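You operate a simulated robot arm through the tools that you are given. There is no shell and no other tool. Be economical: measure what you need, move in short steps, check, and stop when the job is done.

You run a simulated robot arm. Do the job below in one go: nothing can be reset, and whatever is moved stays where it is left.

JOB
Vacuum-test cup No 1: if the 30 kPa falls, it goes to REWORK.
Fine: seat it, bung on, vent shut, three strokes, watch; open the vent before you lift the bung; bung back; a sound cup returns to its spot. Set down upright: what you pick out.

It is judged by the outcome, as a careful person would: the job done as asked, and still so three seconds after it is handed in. It fails if anything else is knocked over, pushed out of place, dropped, spilled or broken.

ROBOT AND FRAMES
A 6-joint arm with a two-finger parallel gripper on a trunk, on a base that drives. Base frame: it is fixed to the floor where the robot stands at the start and does not move with it; the origin is under the middle of the robot, x ahead of it, y to its left, z up; the surface under the hand at the start is at about z = 0.8. Lengths are in m, angles in degrees, forces in N, time in s.
With the tool pointing down near the work surface it reaches from about 0.16 to 0.74 m from the robot's upright axis, wherever it stands. Its first joint turns from -166.0 to 166.0 degrees. Places, roughly: orange tray [-1.2, -1.6, 0.8]; pump button [0.3, 0.3, 0.8]; seat of the vacuum tester [0.4, 0.3, 0.8]; vacuum tester [0.4, 0.3, 0.8]; vent knob [0.4, 0.3, 0.8]. Payload 3.91 kg.
Tool frame: the origin (TCP) lies between the finger pads and is the grasp point; the fingertips stand 0.03 m ahead of it; z points along the fingers, y is the line along which they close. The gripper opens to 0.11 m. The fingers are 0.02 m wide and 0.01 m thick; the gripper's body (0.048 by 0.112 m) begins 0.055 m behind the TCP.
Orientation is told as [roll, pitch, yaw] about the base's x, y, z axes, in that order, counted from this pose: with the fingers straight down and closing along the base's y, the tool's x points along the base's -x, its y along +y and its z along -z.

CONTROLS
- The arm moves only by the tool play_rows. Its argument "increments" is a list of rows, each an object (a shift or turn left out is 0, a gripper value left out holds the last) with "linear": the shift along the tool's x, y, z in m, a list of three; "angular": the turn, a rotation vector about the tool's x, y, z in degrees, a list of three. In form: [{"linear": [tx, ty, tz], "angular": [rx, ry, rz]}, ...]. A call has 1 to 8 rows; each row shifts and turns the commanded pose from where the row before left it, along the tool's axes as they then stand. "fingers" is the opening, from 0 (shut) to 1 (fully open), set as the call begins (left out, the last holds). Rows are played at 5 a second. More than 0.05 m and 8.6 degrees between two rows, or a gripper value outside its range, and nothing of the call is played. A pose out of reach is approached as far as the arm can. The call stops where the force on the tool passes 90 N (or 10 N more than at its start, if that is more) or the arm is blocked; 0.2 s more then pass. The fingers move at their own pace (about 0.045 m/s each) and stop on an object; they squeeze with about 44 N. The grip force told is the motor's: it shows also when the fingers shut on nothing. Time passes only in rows, and 0.2 s behind the last, so rows that do not move let the fingers close. The reply holds the time, the measured pose of the TCP, the force on the tool along the base axes, the opening and the grip force, in the units named above and with some noise, with the torque about the TCP (base axes, N m) and any sound that the robot's microphone picked up, and new pictures: "pictures" is both (left out), scene, wrist or none.
- Cameras (640 x 400 px; columns grow to the right, rows downward): "scene" is now at [0.0129, 0.1496, 1.4714]; the picture's right is [-0.05, -1.00, 0.00], its down [-0.80, 0.04, -0.60] and it looks along [0.60, -0.03, -0.80] (base axes); focal length 267 px, centre (320, 200). "wrist" rides on the gripper at [0.071, 0.022, -0.107] in the tool frame; the picture's right is [-0.29, 0.96, 0.00], its down [-0.76, -0.23, -0.61] and it looks along [-0.58, -0.18, 0.79] (tool axes); focal length 243 px, centre (320, 200). There is no depth. A picture from a camera that has moved, and an enlarged one, comes with that camera's place and axes in the base frame and with its lens.
- raise_lower(by): slides the trunk up (or, below 0, down) by that many m; the arm and the scene camera ride with it, the base frame stays. It gives what a move gives, with no picture.
- base_move(legs): drives the robot by 1 to 6 legs, each [ahead, left, turn to the left] in m, m and degrees, along the robot's own axes; the way and the turn of a leg run together, so that a leg with both is an arc; at most 1.5 m and 180 degrees a leg. The arm and the cameras ride along, it lands a little off, and it stops where it bumps. It gives what a move gives, and a new picture of the scene camera.
- turn_head(pan, tilt): turns the head with the scene camera to pan (to the left, within 86 degrees either way) and tilt (down, from -29 to 69), counted from straight ahead of the robot. It gives what a move gives, and a new picture of the scene camera.
- close_up(camera, box): a new picture of the part [left, top, right, bottom] of that camera's present view, enlarged. No time passes.
- finish_job(): hands the job in; it is judged then, once.

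Go step by step. Nothing tells you exact positions but the pictures and the camera data: compare them with the known pose of the tool, close in by small moves and look again before you grip or let go. The budget is 120 turns and 260 pictures, counting those below and the enlarged ones. Unless the task says otherwise, let go and move clear before handing in, and close with one line.

The tools are called after "Request:" as name(argument=value, ...) on one line, values as JSON. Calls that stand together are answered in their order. play_rows: Moves the arm, as the interface text tells. Its arguments: {"type":"object","properties":{"increments":{"type":"array"},"fingers":{"type":"number"},"pictures":{"type":"string","enum":["both","scene","wrist","none"]}},"required":["increments"]} The other tools are called the same way: raise_lower (by) slides the trunk up or down; base_move (legs) drives the base; turn_head (pan, tilt) turns the head that bears the scene camera; close_up (camera, box) takes an enlarged picture of a part of a camera's view; finish_job () hands the job in.

At the start:

```text
time: 0.0
eef_pos: [0.3587, 0.2321, 1.1251]
tcp_rot: [0.0, 0.0, 0.0]
wrist_force: [-0.7, -0.3, 0.1]
wrist_torque: [-0.01, 0.02, 0.0]
opening: 0.1098
grip_force: 0.0
trunk travel left (down, up): [-0.45, 0.14]
robot x, y, heading: [0.0039, 0.0013, -0.2]
head pan, tilt: [-3.0, 52.9]
```

scene: 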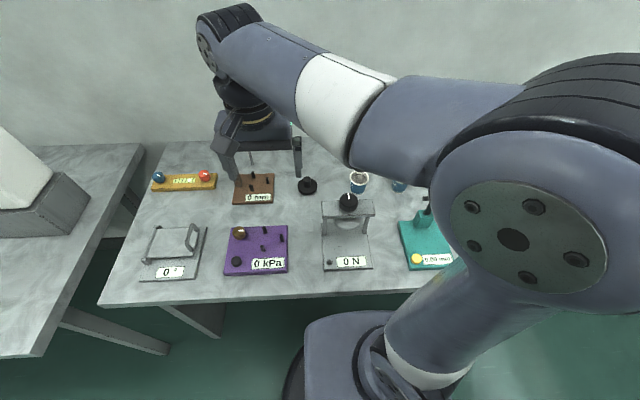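
wrist: 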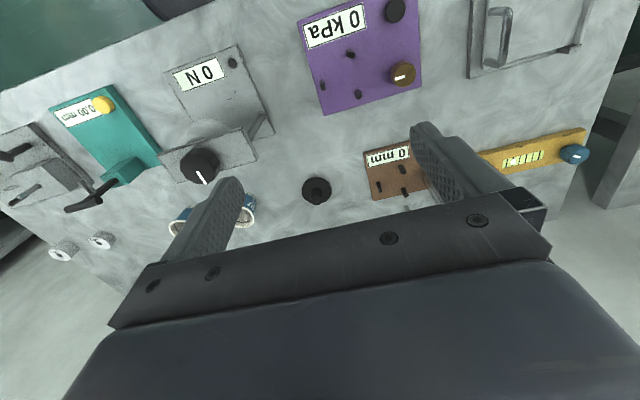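

I see a table with several instruments; the purple one with "kPa" is the vacuum tester. I look closer at it, at the cups and at the black bung-like thing.

Request:
close_up(camera="scene", box=[210, 160, 310, 285])

Request:
close_up(camera="scene", box=[290, 150, 450, 250])

Request:
close_up(camera="wrist", box=[0, 130, 340, 300])

Request:
close_up(camera="wrist", box=[280, 0, 440, 120])

```text
3.20 times, centred on (260, 222) of scene
camera zoom: at [0.0129, 0.1496, 1.4714], right [-0.05, -1.0, 0.0], down [-0.8, 0.04, -0.6], along [0.6, -0.03, -0.8], focal length 854 px, centre (512, 128)
```

zoom: 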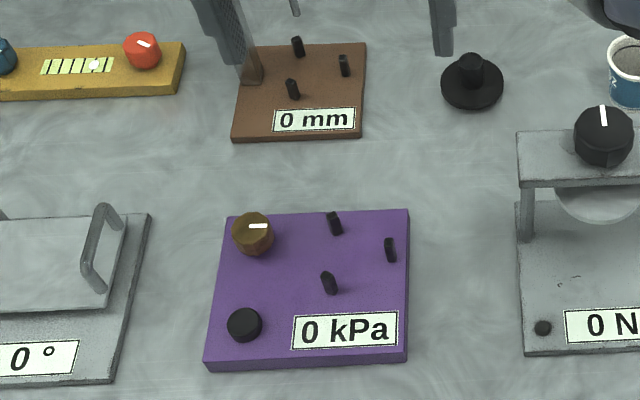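

```text
4.00 times, centred on (370, 200) of scene
camera zoom: at [0.0129, 0.1496, 1.4714], right [-0.05, -1.0, 0.0], down [-0.8, 0.04, -0.6], along [0.6, -0.03, -0.8], focal length 1067 px, centre (120, 200)
```

zoom: 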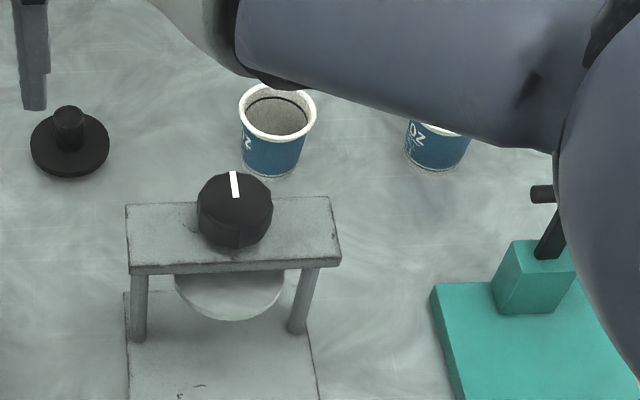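

```text
1.88 times, centred on (170, 215) of wrist
camera zoom: at [0.2872, 0.2548, 1.2335], right [0.29, 0.96, 0.0], down [0.76, -0.23, 0.61], along [0.58, -0.18, -0.79], focal length 457 px, centre (602, 172)
```

zoom: 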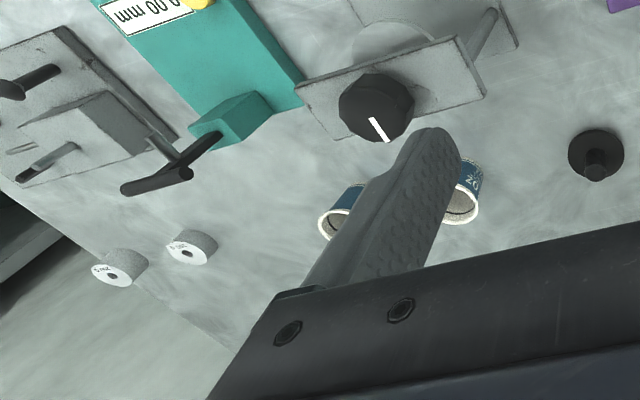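

```text
3.33 times, centred on (360, 60) of wrist
camera zoom: at [0.2872, 0.2548, 1.2335], right [0.29, 0.96, 0.0], down [0.76, -0.23, 0.61], along [0.58, -0.18, -0.79], focal length 809 px, centre (187, 667)
```

zoom: 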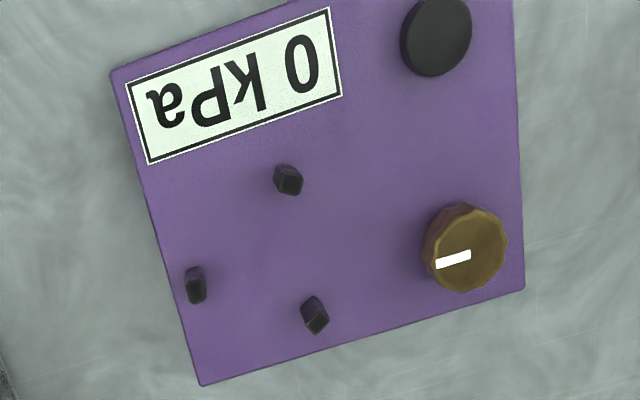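

Request:
play_rows(increments=[{"linear": [0.01, -0.04, 0]}, {"linear": [0.01, -0.04, 0]}, {"linear": [0.01, -0.04, 0]}, {"linear": [0.01, -0.04, 0]}, {"linear": [0.01, -0.04, 0]}, {"linear": [0.01, -0.04, 0]}, {"linear": [0, -0.04, 0]}])

```text
time: 1.6
eef_pos: [0.2987, -0.0483, 1.1272]
tcp_rot: [0.1, 0.0, 0.0]
wrist_force: [-0.2, 0.4, 0.8]
wrist_torque: [0.02, -0.02, 0.02]
opening: 0.1101
grip_force: 0.1
trunk travel left (down, up): [-0.45, 0.14]
robot x, y, heading: [0.0014, -0.0011, -0.2]
head pan, tilt: [-3.0, 52.9]
camera scene: at [0.0128, 0.1495, 1.4714], right [-0.05, -1.0, 0.0], down [-0.8, 0.04, -0.6], along [0.6, -0.03, -0.8], focal length 267 px, centre (320, 200)
camera wrist: at [0.2273, -0.0256, 1.2351], right [0.29, 0.96, 0.0], down [0.76, -0.23, 0.61], along [0.58, -0.18, -0.79], focal length 243 px, centre (320, 200)
```

scene: 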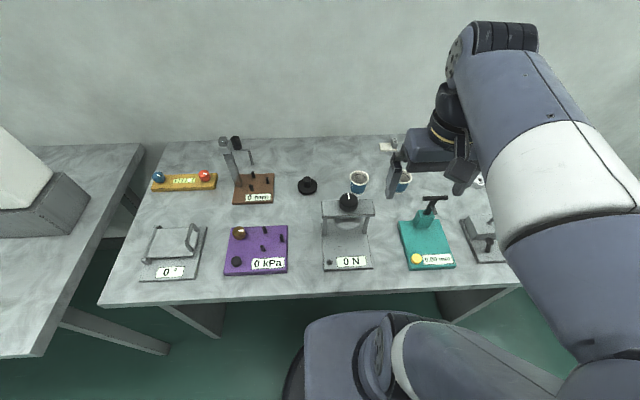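
wrist: 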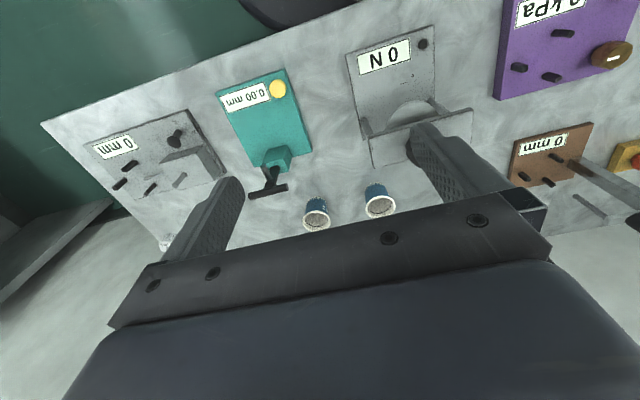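

Request:
close_up(camera="wrist", box=[290, 170, 410, 240])

Request:
close_up(camera="scene", box=[335, 130, 425, 200])

Request:
turn_head(pan=-86, tilt=25)

```text
5.33 times, centred on (350, 205) of wrist
camera zoom: at [0.2273, -0.0256, 1.2351], right [0.29, 0.96, 0.0], down [0.76, -0.23, 0.61], along [0.58, -0.18, -0.79], focal length 1294 px, centre (160, 173)
```

zoom: 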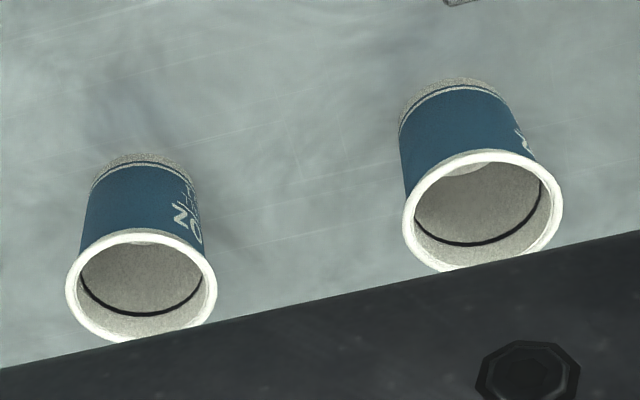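

```text
5.71 times, centred on (380, 165) of scene
camera zoom: at [0.0128, 0.1495, 1.4714], right [-0.05, -1.0, 0.0], down [-0.8, 0.04, -0.6], along [0.6, -0.03, -0.8], focal length 1525 px, centre (-23, 400)
```

zoom: 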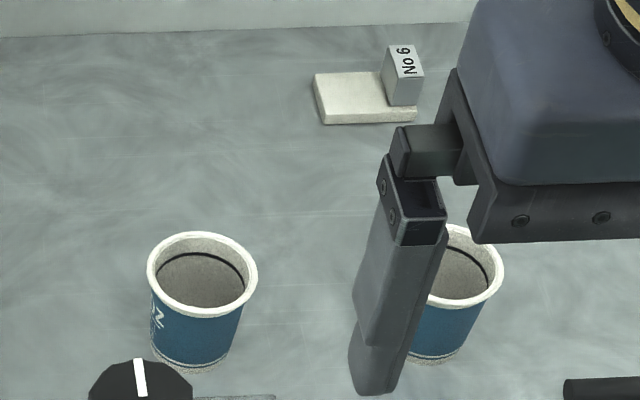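

```text
time: 3.2
eef_pos: [0.2991, -0.0481, 1.1287]
tcp_rot: [0.0, 0.0, 0.1]
wrist_force: [-0.5, -0.2, -0.6]
wrist_torque: [0.0, 0.01, 0.02]
opening: 0.11
grip_force: 0.0
trunk travel left (down, up): [-0.45, 0.14]
robot x, y, heading: [-0.0, 0.0004, 0.2]
head pan, tilt: [-85.9, 25.0]
camera scene: at [-0.0546, 0.0614, 1.5127], right [-1.0, -0.07, 0.0], down [-0.03, 0.42, -0.91], along [0.06, -0.9, -0.42], focal length 267 px, centre (320, 200)
```

scene: 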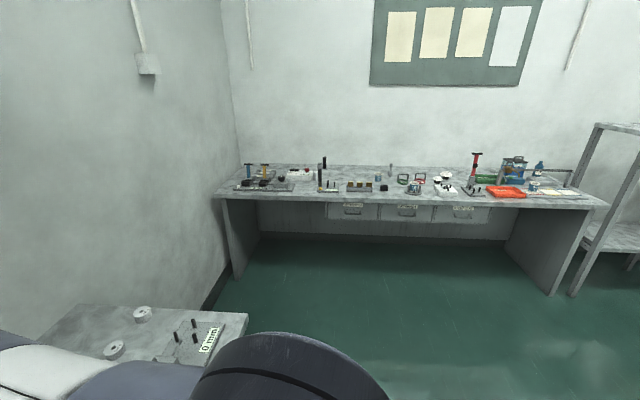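

Request:
play_rows(increments=[{"linear": [-0.02, 0.042, 0]}, {"linear": [-0.02, 0.042, 0]}, {"linear": [-0.02, 0.042, 0]}, {"linear": [-0.02, 0.042, 0]}, {"linear": [-0.02, 0.042, 0]}, {"linear": [-0.02, 0.042, 0]}], pictures="none")

Request:
play_rows(increments=[{"angular": [0, 0, 8.5]}, {"angular": [0, 0, 8.5]}, {"angular": [0, 0, 8.5]}, {"angular": [0, 0, 8.5]}, {"angular": [0, 0, 8.5]}, {"angular": [0, 0, 8.5]}, {"angular": [0, 0, 8.5]}], pictures="wrist")

Request:
close_up(camera="scene", box=[300, 140, 600, 240])

```text
time: 4.6
eef_pos: [0.4187, 0.2043, 1.1274]
tcp_rot: [0.0, 0.0, 0.1]
wrist_force: [-0.9, -1.0, -0.2]
wrist_torque: [0.01, -0.05, -0.03]
opening: 0.1101
grip_force: 0.0
trunk travel left (down, up): [-0.45, 0.14]
robot x, y, heading: [-0.0013, 0.002, -0.2]
head pan, tilt: [-85.9, 25.0]
```

```text
time: 6.2
eef_pos: [0.4181, 0.204, 1.126]
tcp_rot: [-0.1, 0.0, -59.6]
wrist_force: [-0.7, -0.3, 0.5]
wrist_torque: [0.03, 0.02, -0.02]
opening: 0.1102
grip_force: 0.1
trunk travel left (down, up): [-0.45, 0.14]
robot x, y, heading: [0.0014, -0.0006, -0.2]
head pan, tilt: [-85.9, 25.0]
camera wrist: at [0.4011, 0.2773, 1.2335], right [0.97, 0.23, 0.0], down [0.19, -0.77, 0.61], along [0.14, -0.59, -0.79], focal length 243 px, centre (320, 200)
```

wrist: 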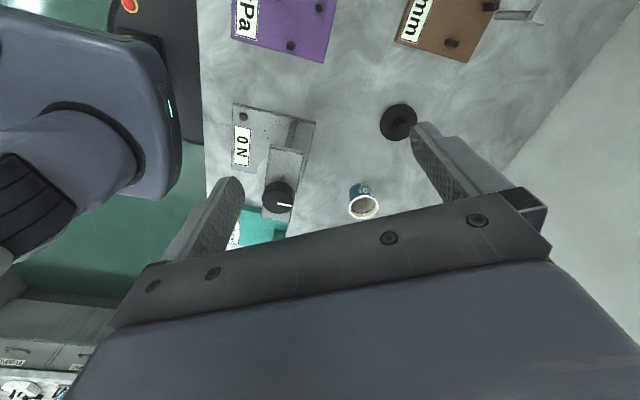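

```text
2.13 times, centred on (450, 190) of scene
camera zoom: at [-0.0546, 0.0615, 1.5127], right [-1.0, -0.07, 0.0], down [-0.03, 0.42, -0.91], along [0.06, -0.9, -0.42], focal length 569 px, centre (43, 221)
```

zoom: 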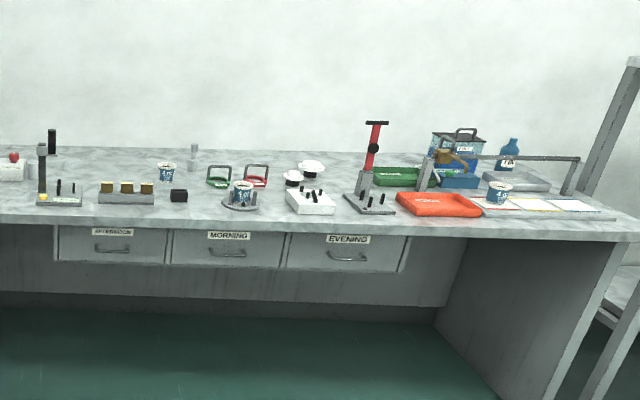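

Request:
close_up(camera="wrist", box=[330, 165, 410, 225])

Request:
close_up(camera="scene", box=[365, 165, 445, 205])

Request:
close_up(camera="scene", box=[480, 160, 560, 210])

```text
6.67 times, centred on (370, 195) of wrist
camera zoom: at [0.4011, 0.2773, 1.2335], right [0.97, 0.23, 0.0], down [0.19, -0.77, 0.61], along [0.14, -0.59, -0.79], focal length 1618 px, centre (-13, 233)
```

zoom: 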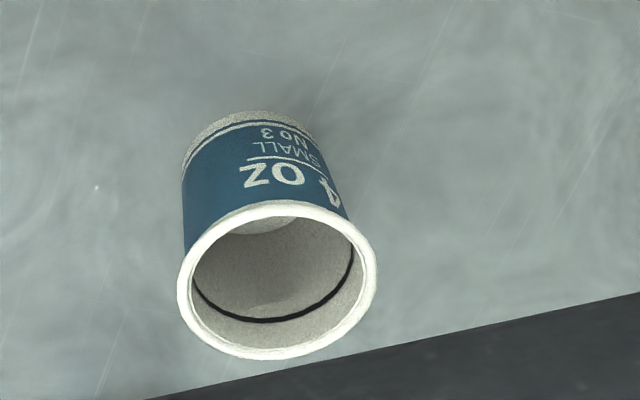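

```text
8.00 times, centred on (405, 185) of scene
camera zoom: at [-0.0546, 0.0615, 1.5127], right [-1.0, -0.07, 0.0], down [-0.03, 0.42, -0.91], along [0.06, -0.9, -0.42], focal length 2134 px, centre (-360, 320)
```

zoom: 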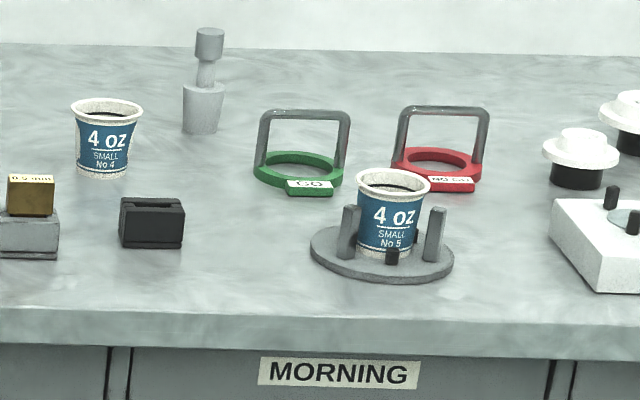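

```text
8.00 times, centred on (520, 185) of scene
camera zoom: at [-0.0546, 0.0615, 1.5127], right [-1.0, -0.07, 0.0], down [-0.03, 0.42, -0.91], along [0.06, -0.9, -0.42], focal length 2134 px, centre (-1280, 320)
```

zoom: 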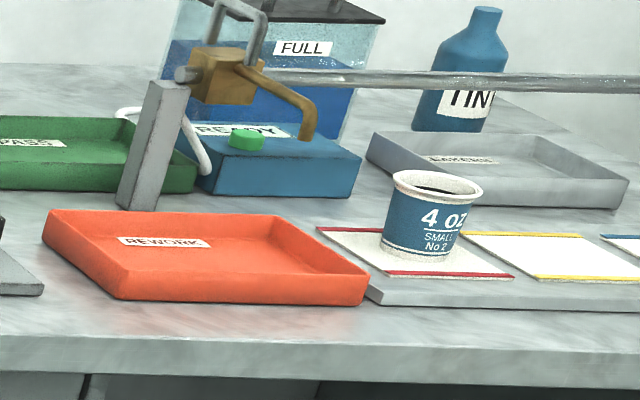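

Request:
play_rows(increments=[{"linear": [-0.028, -0.016, 0]}, {"linear": [-0.028, -0.016, 0]}, {"linear": [-0.028, -0.016, 0]}, {"linear": [-0.028, -0.016, 0]}], pictures="wrist")

Request:
turn_head(pan=0, tilt=55)

```text
time: 7.2
eef_pos: [0.4202, 0.0755, 1.1249]
tcp_rot: [0.1, 0.0, -59.5]
wrist_force: [0.7, -0.2, -0.7]
wrist_torque: [0.0, 0.01, 0.01]
opening: 0.1104
grip_force: 0.1
trunk travel left (down, up): [-0.45, 0.14]
robot x, y, heading: [0.001, 0.0011, 0.2]
head pan, tilt: [-85.9, 25.0]
camera wrist: at [0.4023, 0.1481, 1.2332], right [0.97, 0.24, 0.0], down [0.19, -0.77, 0.61], along [0.14, -0.59, -0.79], focal length 243 px, centre (320, 200)
```

wrist: 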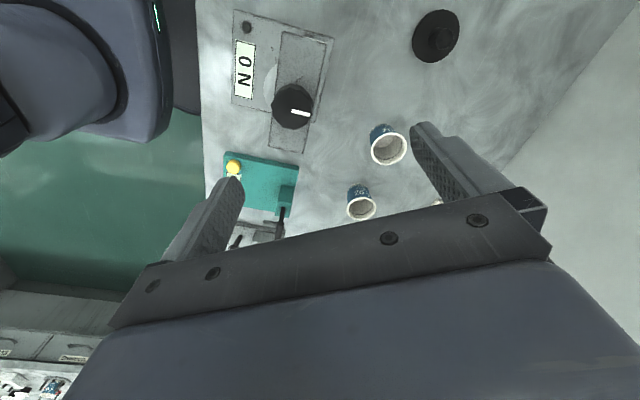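

```text
time: 8.8
eef_pos: [0.4203, 0.0747, 1.1261]
tcp_rot: [0.0, 0.0, -59.5]
wrist_force: [-0.4, -0.1, 0.4]
wrist_torque: [-0.01, 0.0, 0.0]
opening: 0.11
grip_force: 0.0
trunk travel left (down, up): [-0.45, 0.14]
robot x, y, heading: [0.0046, -0.0006, -0.1]
head pan, tilt: [0.0, 55.0]
camera scene: at [0.0109, 0.1533, 1.4687], right [0.0, -1.0, 0.0], down [-0.82, 0.0, -0.57], along [0.57, 0.0, -0.82], focal length 267 px, centre (320, 200)
```

scene: 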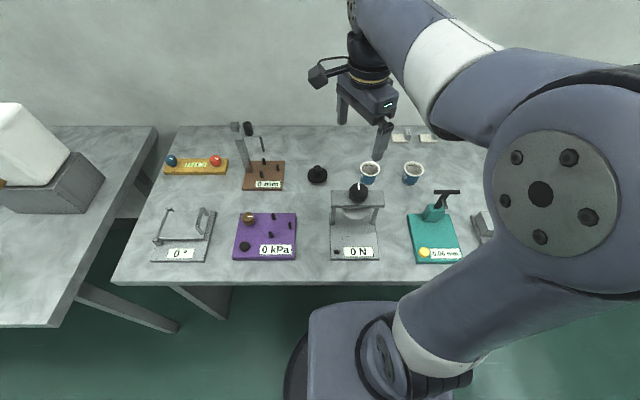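

Request:
close_up(camera="wrist", box=[335, 170, 385, 220])

Request:
close_up(camera="scene", box=[220, 200, 310, 265])

Request:
close_up(camera="scene", box=[290, 150, 440, 210])

```text
8.00 times, centred on (360, 195) of wrist
camera zoom: at [0.4025, 0.1486, 1.2332], right [0.97, 0.24, 0.0], down [0.19, -0.77, 0.61], along [0.14, -0.59, -0.79], focal length 1941 px, centre (0, 240)
```

zoom: 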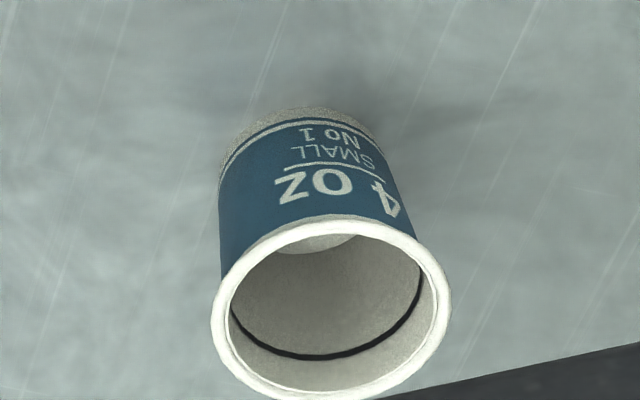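

```text
6.15 times, centred on (265, 232) of scene
camera zoom: at [0.0109, 0.1533, 1.4687], right [0.0, -1.0, 0.0], down [-0.82, 0.0, -0.57], along [0.57, 0.0, -0.82], focal length 1642 px, centre (658, 0)
```

zoom: 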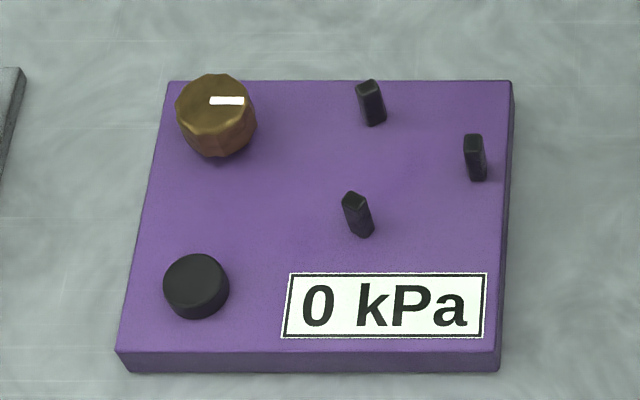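

```text
4.27 times, centred on (365, 180) of scene
camera zoom: at [0.0109, 0.1533, 1.4687], right [0.0, -1.0, 0.0], down [-0.82, 0.0, -0.57], along [0.57, 0.0, -0.82], focal length 1138 px, centre (128, 285)
```

zoom: 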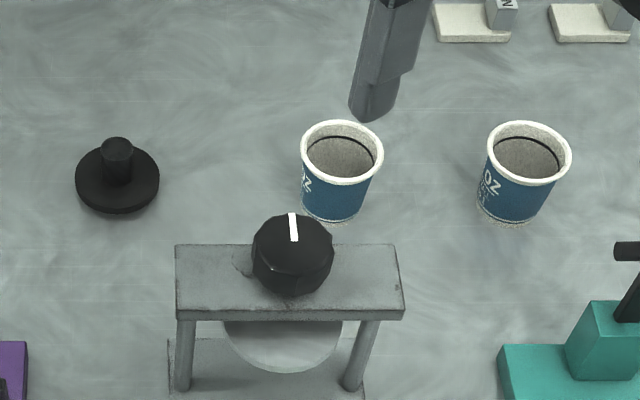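

Cup No 1 is the right-hand one, at about (0.553, -0.133). Next I turn the hand so the fingers will miss the seat pins, and go above it.

Request:
play_rows(increments=[{"angular": [0, 0, -7.4]}, {"angular": [0, 0, -7.4]}, {"angular": [0, 0, -7.4]}, {"angular": [0, 0, -7.3]}], pictures="none")

Request:
play_rows(increments=[{"linear": [-0.0438, -0.0227, 0]}, {"linear": [-0.0438, -0.0227, 0]}, {"linear": [-0.0438, -0.0227, 0]}, {"linear": [-0.0438, -0.0227, 0]}, {"linear": [-0.0438, -0.0227, 0]}, {"linear": [0, 0, 0.04]}, {"linear": [0, 0, 0.04]}, {"linear": [0, 0, 0.04]}])

```text
time: 9.8
eef_pos: [0.4183, 0.0753, 1.1266]
tcp_rot: [0.0, -0.1, -29.9]
wrist_force: [-0.2, -0.1, -0.5]
wrist_torque: [-0.02, -0.06, -0.01]
opening: 0.1102
grip_force: 0.0
trunk travel left (down, up): [-0.45, 0.14]
robot x, y, heading: [-0.0022, -0.0018, 0.1]
head pan, tilt: [0.0, 55.0]
```

```text
time: 11.6
eef_pos: [0.5533, -0.1325, 1.006]
tcp_rot: [0.0, -0.1, -30.1]
wrist_force: [-0.5, -0.2, -0.1]
wrist_torque: [0.0, -0.02, -0.03]
opening: 0.1099
grip_force: 0.2
trunk travel left (down, up): [-0.45, 0.14]
robot x, y, heading: [0.0048, 0.0001, -0.0]
head pan, tilt: [0.0, 55.0]
camera scene: at [0.0111, 0.1533, 1.4688], right [0.0, -1.0, 0.0], down [-0.82, 0.0, -0.57], along [0.57, 0.0, -0.82], focal length 267 px, centre (320, 200)
camera wrist: at [0.5023, -0.0779, 1.1141], right [0.73, 0.68, 0.0], down [0.54, -0.58, 0.61], along [0.42, -0.44, -0.79], focal length 243 px, centre (320, 200)
```

scene: 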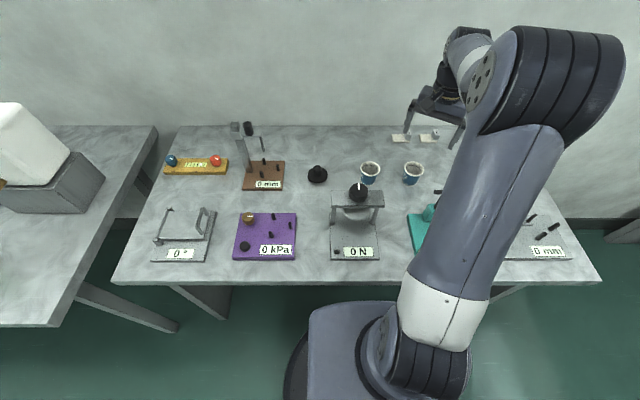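
wrist: 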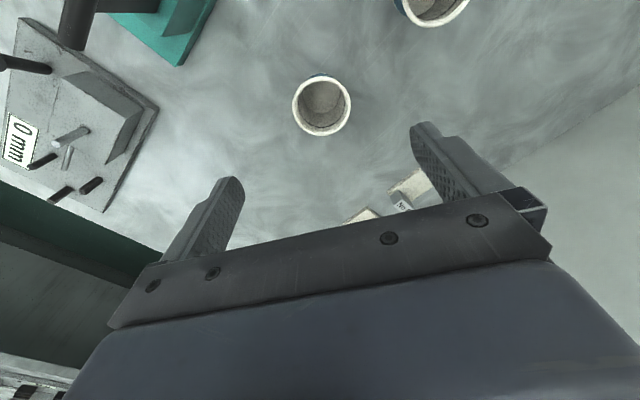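

Request:
play_rows(increments=[{"linear": [-0.002, 0.002, 0.035]}, {"linear": [0, 0, 0.035]}, {"linear": [0, 0, 0.035]}, {"linear": [0, 0, 0.02]}])

Request:
close_up(camera="scene", box=[360, 120, 480, 200])

```text
time: 12.6
eef_pos: [0.5553, -0.1327, 0.8804]
tcp_rot: [0.0, 0.0, -30.1]
wrist_force: [0.6, -0.4, 0.2]
wrist_torque: [0.0, 0.02, 0.02]
opening: 0.11
grip_force: 0.0
trunk travel left (down, up): [-0.45, 0.14]
robot x, y, heading: [-0.0033, 0.0001, 0.1]
head pan, tilt: [0.0, 55.0]
camera scene: at [0.011, 0.1533, 1.4688], right [0.0, -1.0, 0.0], down [-0.82, 0.0, -0.57], along [0.57, 0.0, -0.82], focal length 267 px, centre (320, 200)
camera wrist: at [0.5051, -0.0773, 0.988], right [0.73, 0.68, 0.0], down [0.54, -0.58, 0.61], along [0.42, -0.44, -0.79], focal length 243 px, centre (320, 200)
```

scene: 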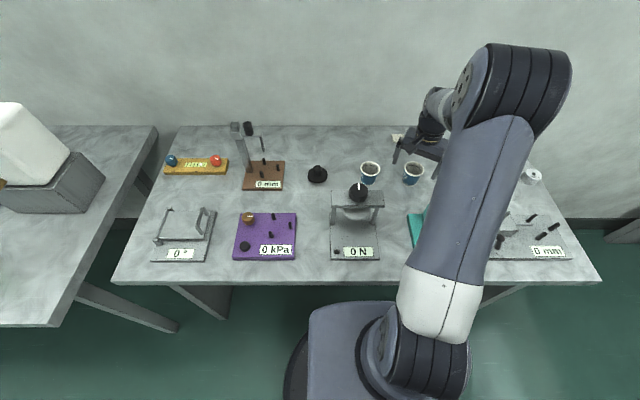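
wrist: 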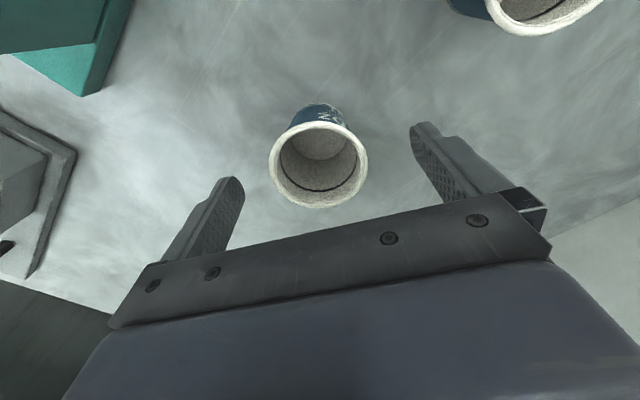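

```text
5.00 times, centred on (420, 160) of scene
camera zoom: at [0.011, 0.1533, 1.4688], right [0.0, -1.0, 0.0], down [-0.82, 0.0, -0.57], along [0.57, 0.0, -0.82], focal length 1334 px, centre (-180, 400)
```

zoom: 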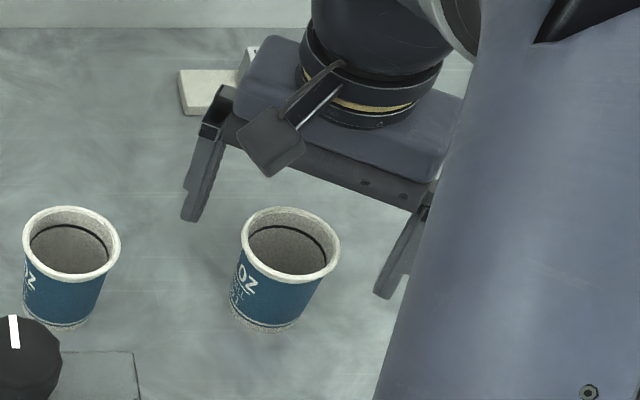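

Request:
play_rows(increments=[{"linear": [0.0035, 0, 0.016]}, {"linear": [0, 0, 0.014]}], pictures="wrist")

Request:
close_up(camera="scene", box=[360, 120, 480, 200])

```text
time: 13.2
eef_pos: [0.5532, -0.1311, 0.8515]
tcp_rot: [0.0, 0.1, -30.1]
wrist_force: [0.5, -1.2, 0.9]
wrist_torque: [-0.02, 0.03, 0.0]
opening: 0.1101
grip_force: 0.0
trunk travel left (down, up): [-0.45, 0.14]
robot x, y, heading: [-0.0004, -0.0012, -0.2]
head pan, tilt: [0.0, 55.0]
camera wrist: at [0.5016, -0.0758, 0.9582], right [0.73, 0.68, 0.0], down [0.54, -0.58, 0.61], along [0.41, -0.44, -0.79], focal length 243 px, centre (320, 200)
```

wrist: 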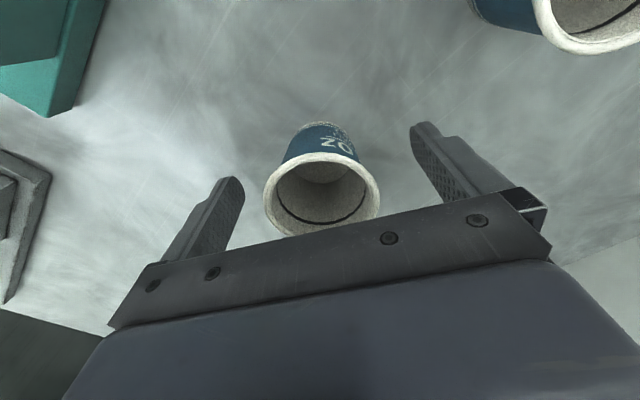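

```text
5.00 times, centred on (420, 160) of scene
camera zoom: at [0.011, 0.1533, 1.4687], right [0.0, -1.0, 0.0], down [-0.82, 0.0, -0.57], along [0.57, 0.0, -0.82], focal length 1334 px, centre (-180, 400)
```

zoom: 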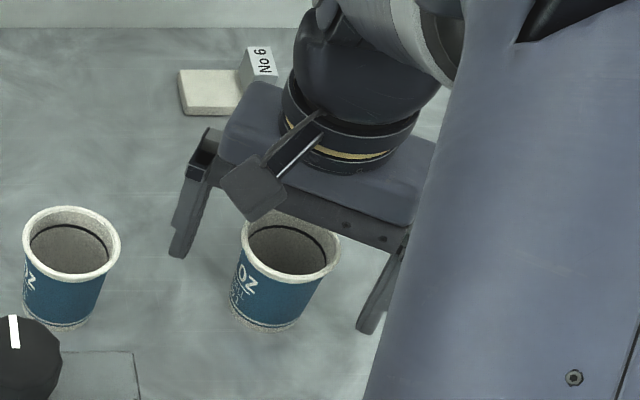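

Request:
play_rows(increments=[{"linear": [0, 0, 0.01]}], pictures="none")

Request:
play_rows(increments=[{}, {}, {}, {}, {}], fingers=0, pictures="wrist")

```text
time: 13.6
eef_pos: [0.5526, -0.1317, 0.8417]
tcp_rot: [0.0, 0.0, -30.0]
wrist_force: [-0.5, -0.7, 0.8]
wrist_torque: [0.01, -0.03, -0.01]
opening: 0.1099
grip_force: 0.0
trunk travel left (down, up): [-0.45, 0.14]
robot x, y, heading: [-0.0001, 0.0009, 0.0]
head pan, tilt: [0.0, 55.0]
```

```text
time: 14.8
eef_pos: [0.5525, -0.1305, 0.8414]
tcp_rot: [0.1, 0.0, -29.9]
wrist_force: [-0.6, -0.2, -0.4]
wrist_torque: [-0.02, 0.01, -0.01]
opening: 0.0554
grip_force: 43.7
trunk travel left (down, up): [-0.45, 0.14]
robot x, y, heading: [-0.0003, -0.0032, 0.1]
head pan, tilt: [0.0, 55.0]
camera wrist: at [0.5017, -0.0758, 0.9484], right [0.73, 0.68, 0.0], down [0.54, -0.58, 0.61], along [0.42, -0.44, -0.79], focal length 243 px, centre (320, 200)
```

wrist: 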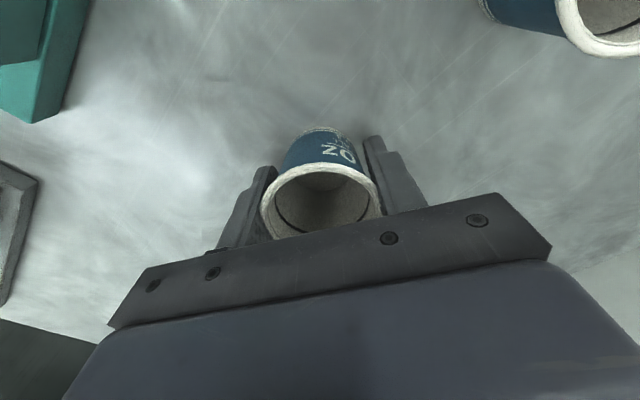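

Request:
play_rows(increments=[{"linear": [0, 0, -0.03]}, {"linear": [0, 0, -0.045]}, {"linear": [0, 0, -0.045]}, {"linear": [0, 0, -0.045]}, {"linear": [0, 0, -0.045]}, {"linear": [0, 0, -0.03]}], pictures="wrist")

Request:
play_rows(increments=[{"linear": [0.0362, 0.0251, 0]}, {"linear": [0.0362, 0.0251, 0]}, {"linear": [0.0362, 0.0251, 0]}, {"linear": [0.0362, 0.0251, 0]}, {"linear": [0.0362, 0.0251, 0]}, {"linear": [0.0362, 0.0251, 0]}, {"linear": [0.0362, 0.0251, 0]}, {"linear": [0.0362, 0.0251, 0]}], pictures="none")

Request:
play_rows(increments=[{"linear": [0.0362, 0.0251, 0]}, {"linear": [0.0362, 0.0251, 0]}, {"linear": [0, 0, 0.045]}, {"linear": [0, 0, 0.045]}])

```text
time: 16.2
eef_pos: [0.5536, -0.131, 1.0816]
tcp_rot: [0.1, 0.0, -30.0]
wrist_force: [1.3, -0.5, 0.1]
wrist_torque: [0.01, 0.03, 0.0]
opening: 0.0546
grip_force: 44.2
trunk travel left (down, up): [-0.45, 0.14]
robot x, y, heading: [-0.0011, -0.001, -0.1]
head pan, tilt: [0.0, 55.0]
camera wrist: at [0.5015, -0.0752, 1.1886], right [0.73, 0.68, 0.0], down [0.54, -0.58, 0.61], along [0.42, -0.44, -0.79], focal length 243 px, centre (320, 200)
```

wrist: 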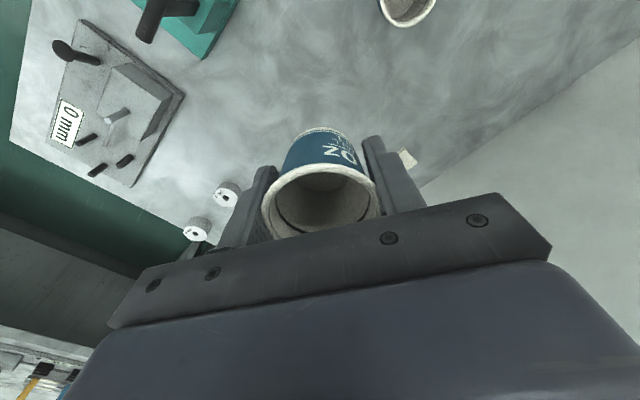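

```text
time: 18.0
eef_pos: [0.4025, 0.1886, 1.0808]
tcp_rot: [0.1, 0.0, -29.9]
wrist_force: [0.5, 0.2, -0.2]
wrist_torque: [0.05, -0.03, 0.0]
opening: 0.0525
grip_force: 44.0
trunk travel left (down, up): [-0.45, 0.14]
robot x, y, heading: [-0.0008, -0.002, 0.2]
head pan, tilt: [0.0, 55.0]
```

```text
time: 19.0
eef_pos: [0.3637, 0.2699, 0.9911]
tcp_rot: [0.0, 0.0, -30.0]
wrist_force: [-0.5, -0.5, 0.4]
wrist_torque: [0.03, 0.02, -0.05]
opening: 0.0521
grip_force: 43.9
trunk travel left (down, up): [-0.45, 0.14]
robot x, y, heading: [0.0022, 0.0065, -0.1]
head pan, tilt: [0.0, 55.0]
camera scene: at [0.011, 0.1533, 1.4688], right [0.0, -1.0, 0.0], down [-0.82, 0.0, -0.57], along [0.57, 0.0, -0.82], focal length 267 px, centre (320, 200)
camera wrist: at [0.3133, 0.3252, 1.0982], right [0.73, 0.68, 0.0], down [0.54, -0.58, 0.61], along [0.42, -0.44, -0.79], focal length 243 px, centre (320, 200)
```

scene: 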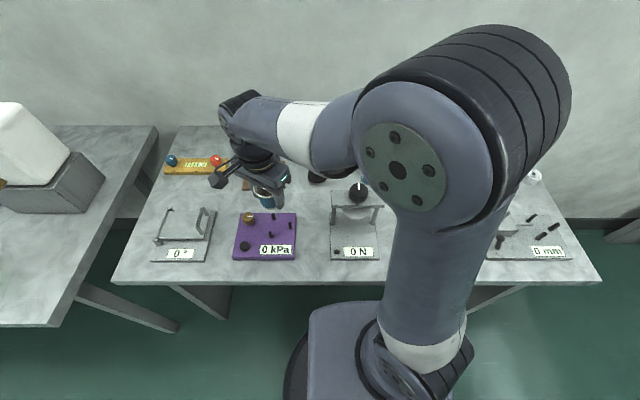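
wrist: 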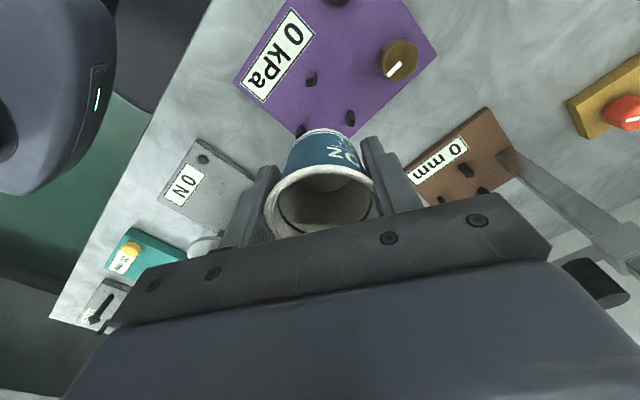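

Request:
play_rows(increments=[{"linear": [-0.0026, -0.002, 0.045]}, {"linear": [0, 0, 0.04]}])

Request:
close_up(camera="scene", box=[220, 160, 320, 260])

Request:
close_up(camera="wrist", box=[220, 60, 420, 240])

```text
time: 19.6
eef_pos: [0.3668, 0.2666, 0.9068]
tcp_rot: [0.0, 0.1, -30.1]
wrist_force: [-0.2, -0.1, 0.0]
wrist_torque: [0.03, 0.03, 0.0]
opening: 0.052
grip_force: 44.3
trunk travel left (down, up): [-0.45, 0.14]
robot x, y, heading: [0.0006, -0.002, 0.2]
head pan, tilt: [0.0, 55.0]
camera scene: at [0.011, 0.1534, 1.4688], right [0.0, -1.0, 0.0], down [-0.82, 0.0, -0.57], along [0.57, 0.0, -0.82], focal length 267 px, centre (320, 200)
camera wrist: at [0.315, 0.3219, 1.013], right [0.73, 0.68, 0.0], down [0.54, -0.58, 0.61], along [0.42, -0.44, -0.79], focal length 243 px, centre (320, 200)
```

scene: 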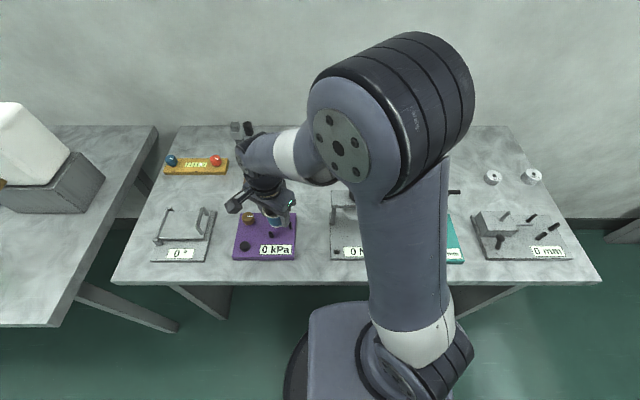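
wrist: 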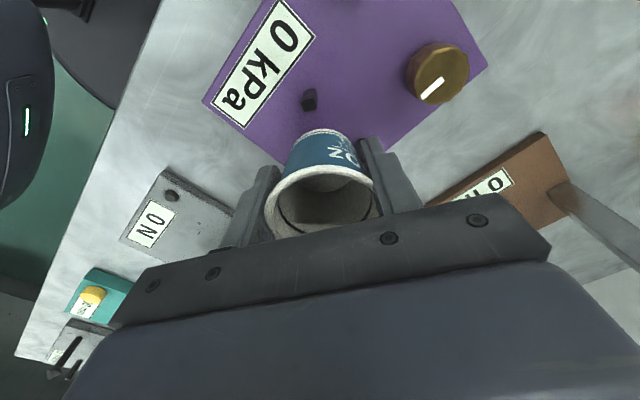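

```text
4.00 times, centred on (270, 210) of scene
camera zoom: at [0.011, 0.1534, 1.4688], right [0.0, -1.0, 0.0], down [-0.82, 0.0, -0.57], along [0.57, 0.0, -0.82], focal length 1067 px, centre (520, 160)
```

zoom: 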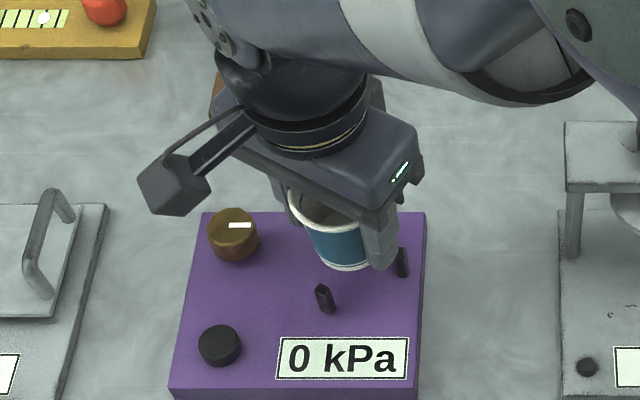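

```text
2.22 times, centred on (320, 150) of wrist
camera zoom: at [0.315, 0.3219, 1.013], right [0.73, 0.68, 0.0], down [0.54, -0.58, 0.61], along [0.42, -0.44, -0.79], focal length 539 px, centre (320, 311)
```

zoom: 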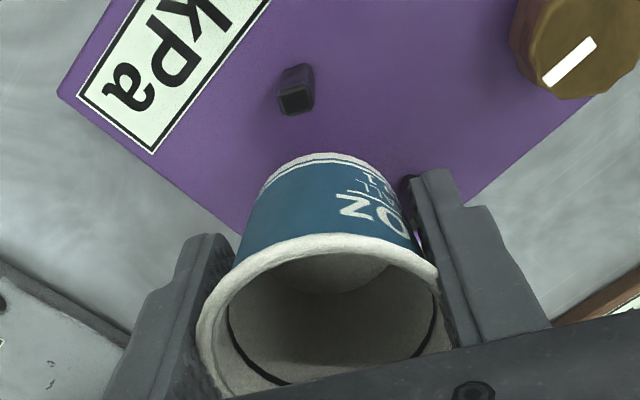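

Request:
play_rows(increments=[{"linear": [0.0013, -0.0007, 0.015]}, {"linear": [0, 0, 0.015]}])

Request:
close_up(camera="scene", box=[240, 185, 320, 265])

Request:
close_up(camera="wrist", box=[220, 60, 420, 240])

```text
time: 20.2
eef_pos: [0.3638, 0.2665, 0.8772]
tcp_rot: [-0.1, 0.0, -29.9]
wrist_force: [-0.3, 0.3, -0.5]
wrist_torque: [0.0, -0.02, 0.04]
opening: 0.0521
grip_force: 44.5
trunk travel left (down, up): [-0.45, 0.14]
robot x, y, heading: [-0.0026, 0.0018, 0.0]
head pan, tilt: [0.0, 55.0]
camera scene: at [0.0109, 0.1534, 1.4687], right [0.0, -1.0, 0.0], down [-0.82, 0.0, -0.57], along [0.57, 0.0, -0.82], focal length 267 px, centre (320, 200)
camera wrist: at [0.3134, 0.3212, 0.9836], right [0.73, 0.68, 0.0], down [0.54, -0.58, 0.61], along [0.42, -0.44, -0.79], focal length 243 px, centre (320, 200)
```

scene: 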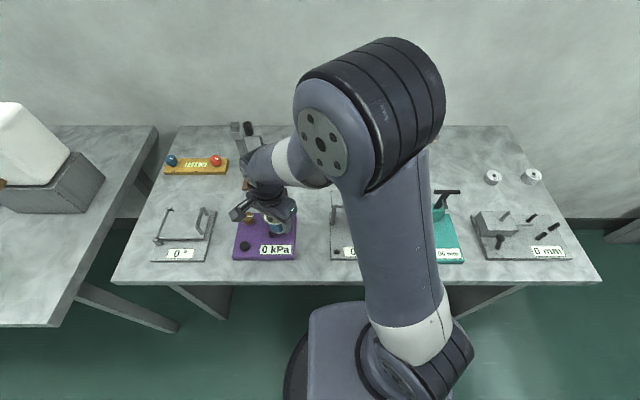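
wrist: 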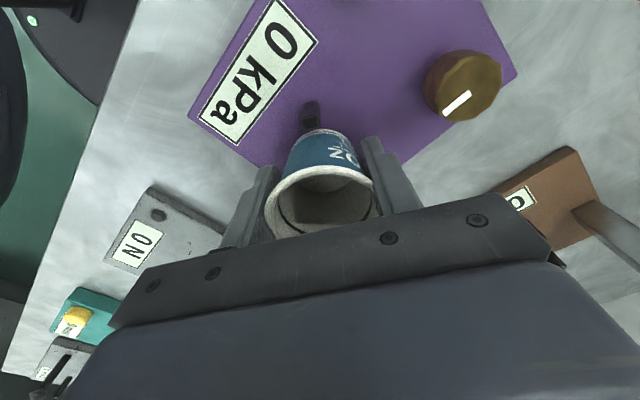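

```text
5.00 times, centred on (280, 225) of scene
camera zoom: at [0.0109, 0.1534, 1.4687], right [0.0, -1.0, 0.0], down [-0.82, 0.0, -0.57], along [0.57, 0.0, -0.82], focal length 1334 px, centre (520, 75)
```

zoom: 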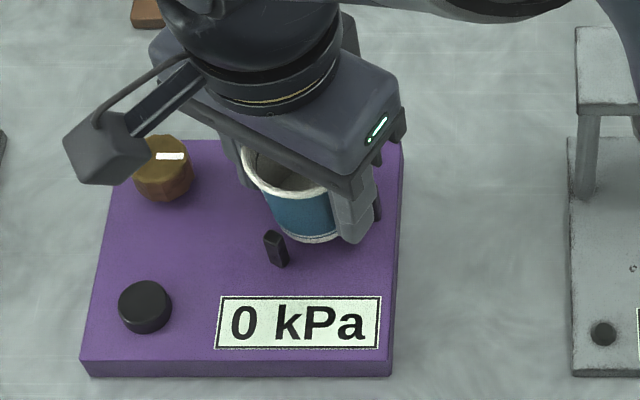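

```text
2.22 times, centred on (320, 150) of wrist
camera zoom: at [0.3134, 0.3212, 0.9836], right [0.73, 0.68, 0.0], down [0.54, -0.58, 0.61], along [0.42, -0.44, -0.79], focal length 539 px, centre (320, 311)
```

zoom: 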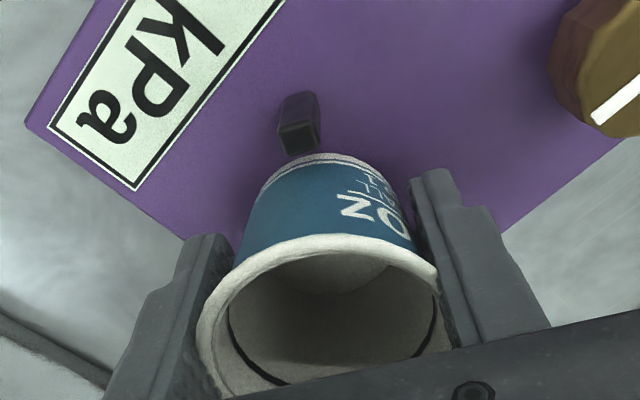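

Request:
play_rows(increments=[{"linear": [0, 0, 0.004]}, {"linear": [0, 0, 0.004]}, {"linear": [0, 0, 0.004]}], pictures="none")

Request:
close_up(camera="wrist", box=[220, 60, 420, 240])

Request:
close_up(camera="scene", box=[240, 185, 320, 265])

```text
time: 21.0
eef_pos: [0.3641, 0.264, 0.8651]
tcp_rot: [0.1, -0.1, -30.0]
wrist_force: [-2.5, 0.0, 12.3]
wrist_torque: [0.07, -0.11, 0.02]
opening: 0.0519
grip_force: 43.9
trunk travel left (down, up): [-0.45, 0.14]
robot x, y, heading: [-0.0008, 0.0003, 0.1]
head pan, tilt: [0.0, 55.0]
```

```text
2.22 times, centred on (320, 150) of wrist
camera zoom: at [0.3136, 0.3208, 0.9726], right [0.73, 0.68, 0.0], down [0.54, -0.58, 0.61], along [0.42, -0.44, -0.79], focal length 539 px, centre (320, 311)
```

zoom: 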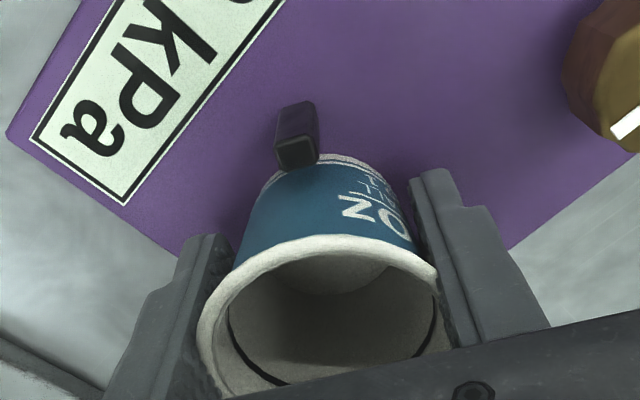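

```text
5.00 times, centred on (280, 225) of scene
camera zoom: at [0.0102, 0.153, 1.4691], right [0.0, -1.0, 0.0], down [-0.82, 0.0, -0.57], along [0.57, 0.0, -0.82], focal length 1334 px, centre (520, 75)
```

zoom: 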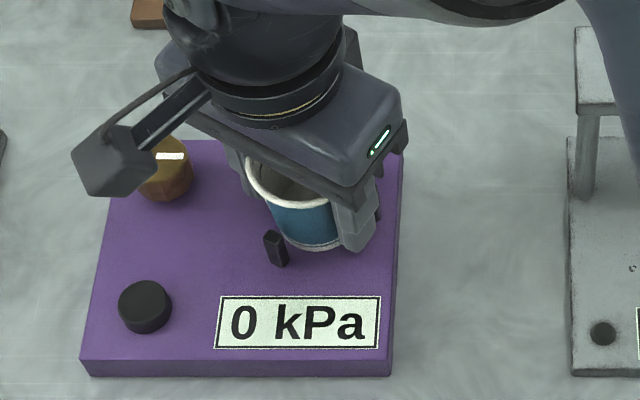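

Request:
play_rows(increments=[{"linear": [-0.001, 0.002, -0.005]}], pictures="none")

Request:
play_rows(increments=[{"linear": [0, 0, 0.002]}], pictures="none")

Request:
play_rows(increments=[{"linear": [0, 0, 0.002]}], pictures="none")

Request:
play_rows(increments=[{"linear": [0, 0, 0.002]}], pictures="wrist")

```text
time: 21.4
eef_pos: [0.366, 0.266, 0.8693]
tcp_rot: [0.0, -0.1, -30.0]
wrist_force: [0.0, -0.7, -0.6]
wrist_torque: [0.04, 0.04, 0.03]
opening: 0.052
grip_force: 44.6
trunk travel left (down, up): [-0.45, 0.14]
robot x, y, heading: [-0.0029, 0.0036, -0.0]
head pan, tilt: [0.0, 55.0]
```

```text
time: 21.8
eef_pos: [0.3662, 0.2666, 0.8668]
tcp_rot: [0.0, 0.1, -30.0]
wrist_force: [0.5, -0.2, 0.2]
wrist_torque: [0.02, 0.0, 0.0]
opening: 0.0518
grip_force: 44.0
trunk travel left (down, up): [-0.45, 0.14]
robot x, y, heading: [-0.0014, -0.0018, 0.2]
head pan, tilt: [0.0, 55.0]
```

```text
time: 22.2
eef_pos: [0.3659, 0.2663, 0.8647]
tcp_rot: [0.0, 0.0, -30.1]
wrist_force: [-1.1, 0.2, 4.1]
wrist_torque: [0.02, -0.08, 0.02]
opening: 0.052
grip_force: 44.0
trunk travel left (down, up): [-0.45, 0.14]
robot x, y, heading: [0.001, -0.0005, -0.0]
head pan, tilt: [0.0, 55.0]
```

```text
time: 22.6
eef_pos: [0.3656, 0.266, 0.8647]
tcp_rot: [0.2, -0.1, -30.0]
wrist_force: [-2.4, -2.4, 21.5]
wrist_torque: [0.14, -0.19, 0.0]
opening: 0.0519
grip_force: 44.0
trunk travel left (down, up): [-0.45, 0.14]
robot x, y, heading: [-0.0056, -0.0008, -0.2]
head pan, tilt: [0.0, 55.0]
camera wrist: at [0.3151, 0.3215, 0.9723], right [0.73, 0.68, 0.0], down [0.54, -0.58, 0.61], along [0.42, -0.44, -0.79], focal length 243 px, centre (320, 200)
```

wrist: 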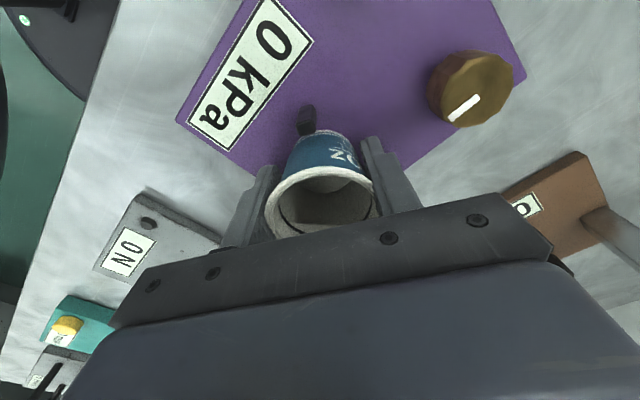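

The contact lies near the cup's middle, so it stands on the plate. I ease off, let go and look.

Request:
play_rows(increments=[{"linear": [0, 0, -0.002]}], pictures="none")

Request:
play_rows(increments=[{}, {}, {}], fingers=0.75)

Request:
close_up(camera="scene", box=[240, 185, 320, 265])

```text
time: 23.0
eef_pos: [0.367, 0.2667, 0.8657]
tcp_rot: [0.2, -0.1, -30.0]
wrist_force: [1.0, 1.2, 10.1]
wrist_torque: [0.18, -0.23, 0.02]
opening: 0.0518
grip_force: 44.0
trunk travel left (down, up): [-0.45, 0.14]
robot x, y, heading: [-0.0023, 0.0015, 0.2]
head pan, tilt: [0.0, 55.0]
```

```text
time: 23.8
eef_pos: [0.3661, 0.2661, 0.8649]
tcp_rot: [0.0, 0.0, -30.0]
wrist_force: [-0.3, -0.7, -0.9]
wrist_torque: [0.0, -0.01, -0.01]
opening: 0.0827
grip_force: 0.0
trunk travel left (down, up): [-0.45, 0.14]
robot x, y, heading: [0.0003, 0.0012, 0.2]
head pan, tilt: [0.0, 55.0]
camera scene: at [0.011, 0.1534, 1.4687], right [0.0, -1.0, 0.0], down [-0.82, 0.0, -0.57], along [0.57, 0.0, -0.82], focal length 267 px, centre (320, 200)
camera wrist: at [0.3154, 0.3217, 0.9722], right [0.73, 0.68, 0.0], down [0.54, -0.58, 0.61], along [0.42, -0.44, -0.79], focal length 243 px, centre (320, 200)
```

scene: 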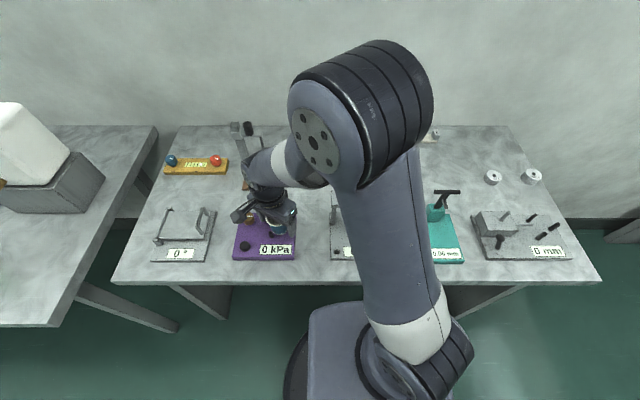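
wrist: 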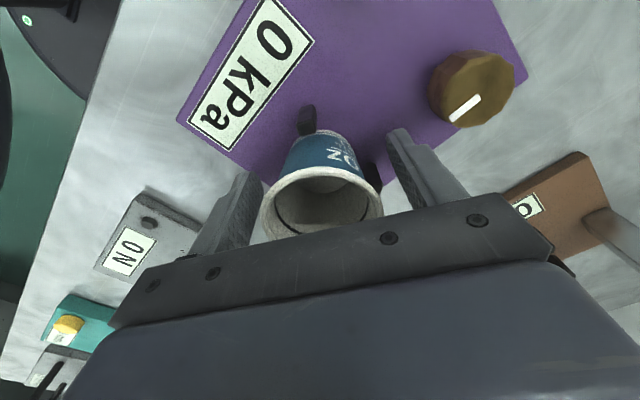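

```text
5.00 times, centred on (280, 225) of scene
camera zoom: at [0.011, 0.1534, 1.4687], right [0.0, -1.0, 0.0], down [-0.82, 0.0, -0.57], along [0.57, 0.0, -0.82], focal length 1334 px, centre (520, 75)
```

zoom: 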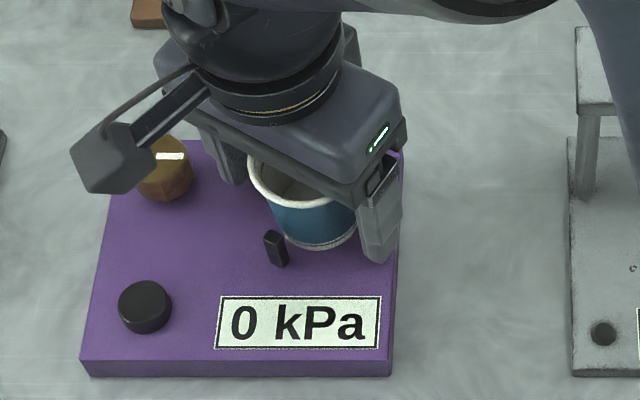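

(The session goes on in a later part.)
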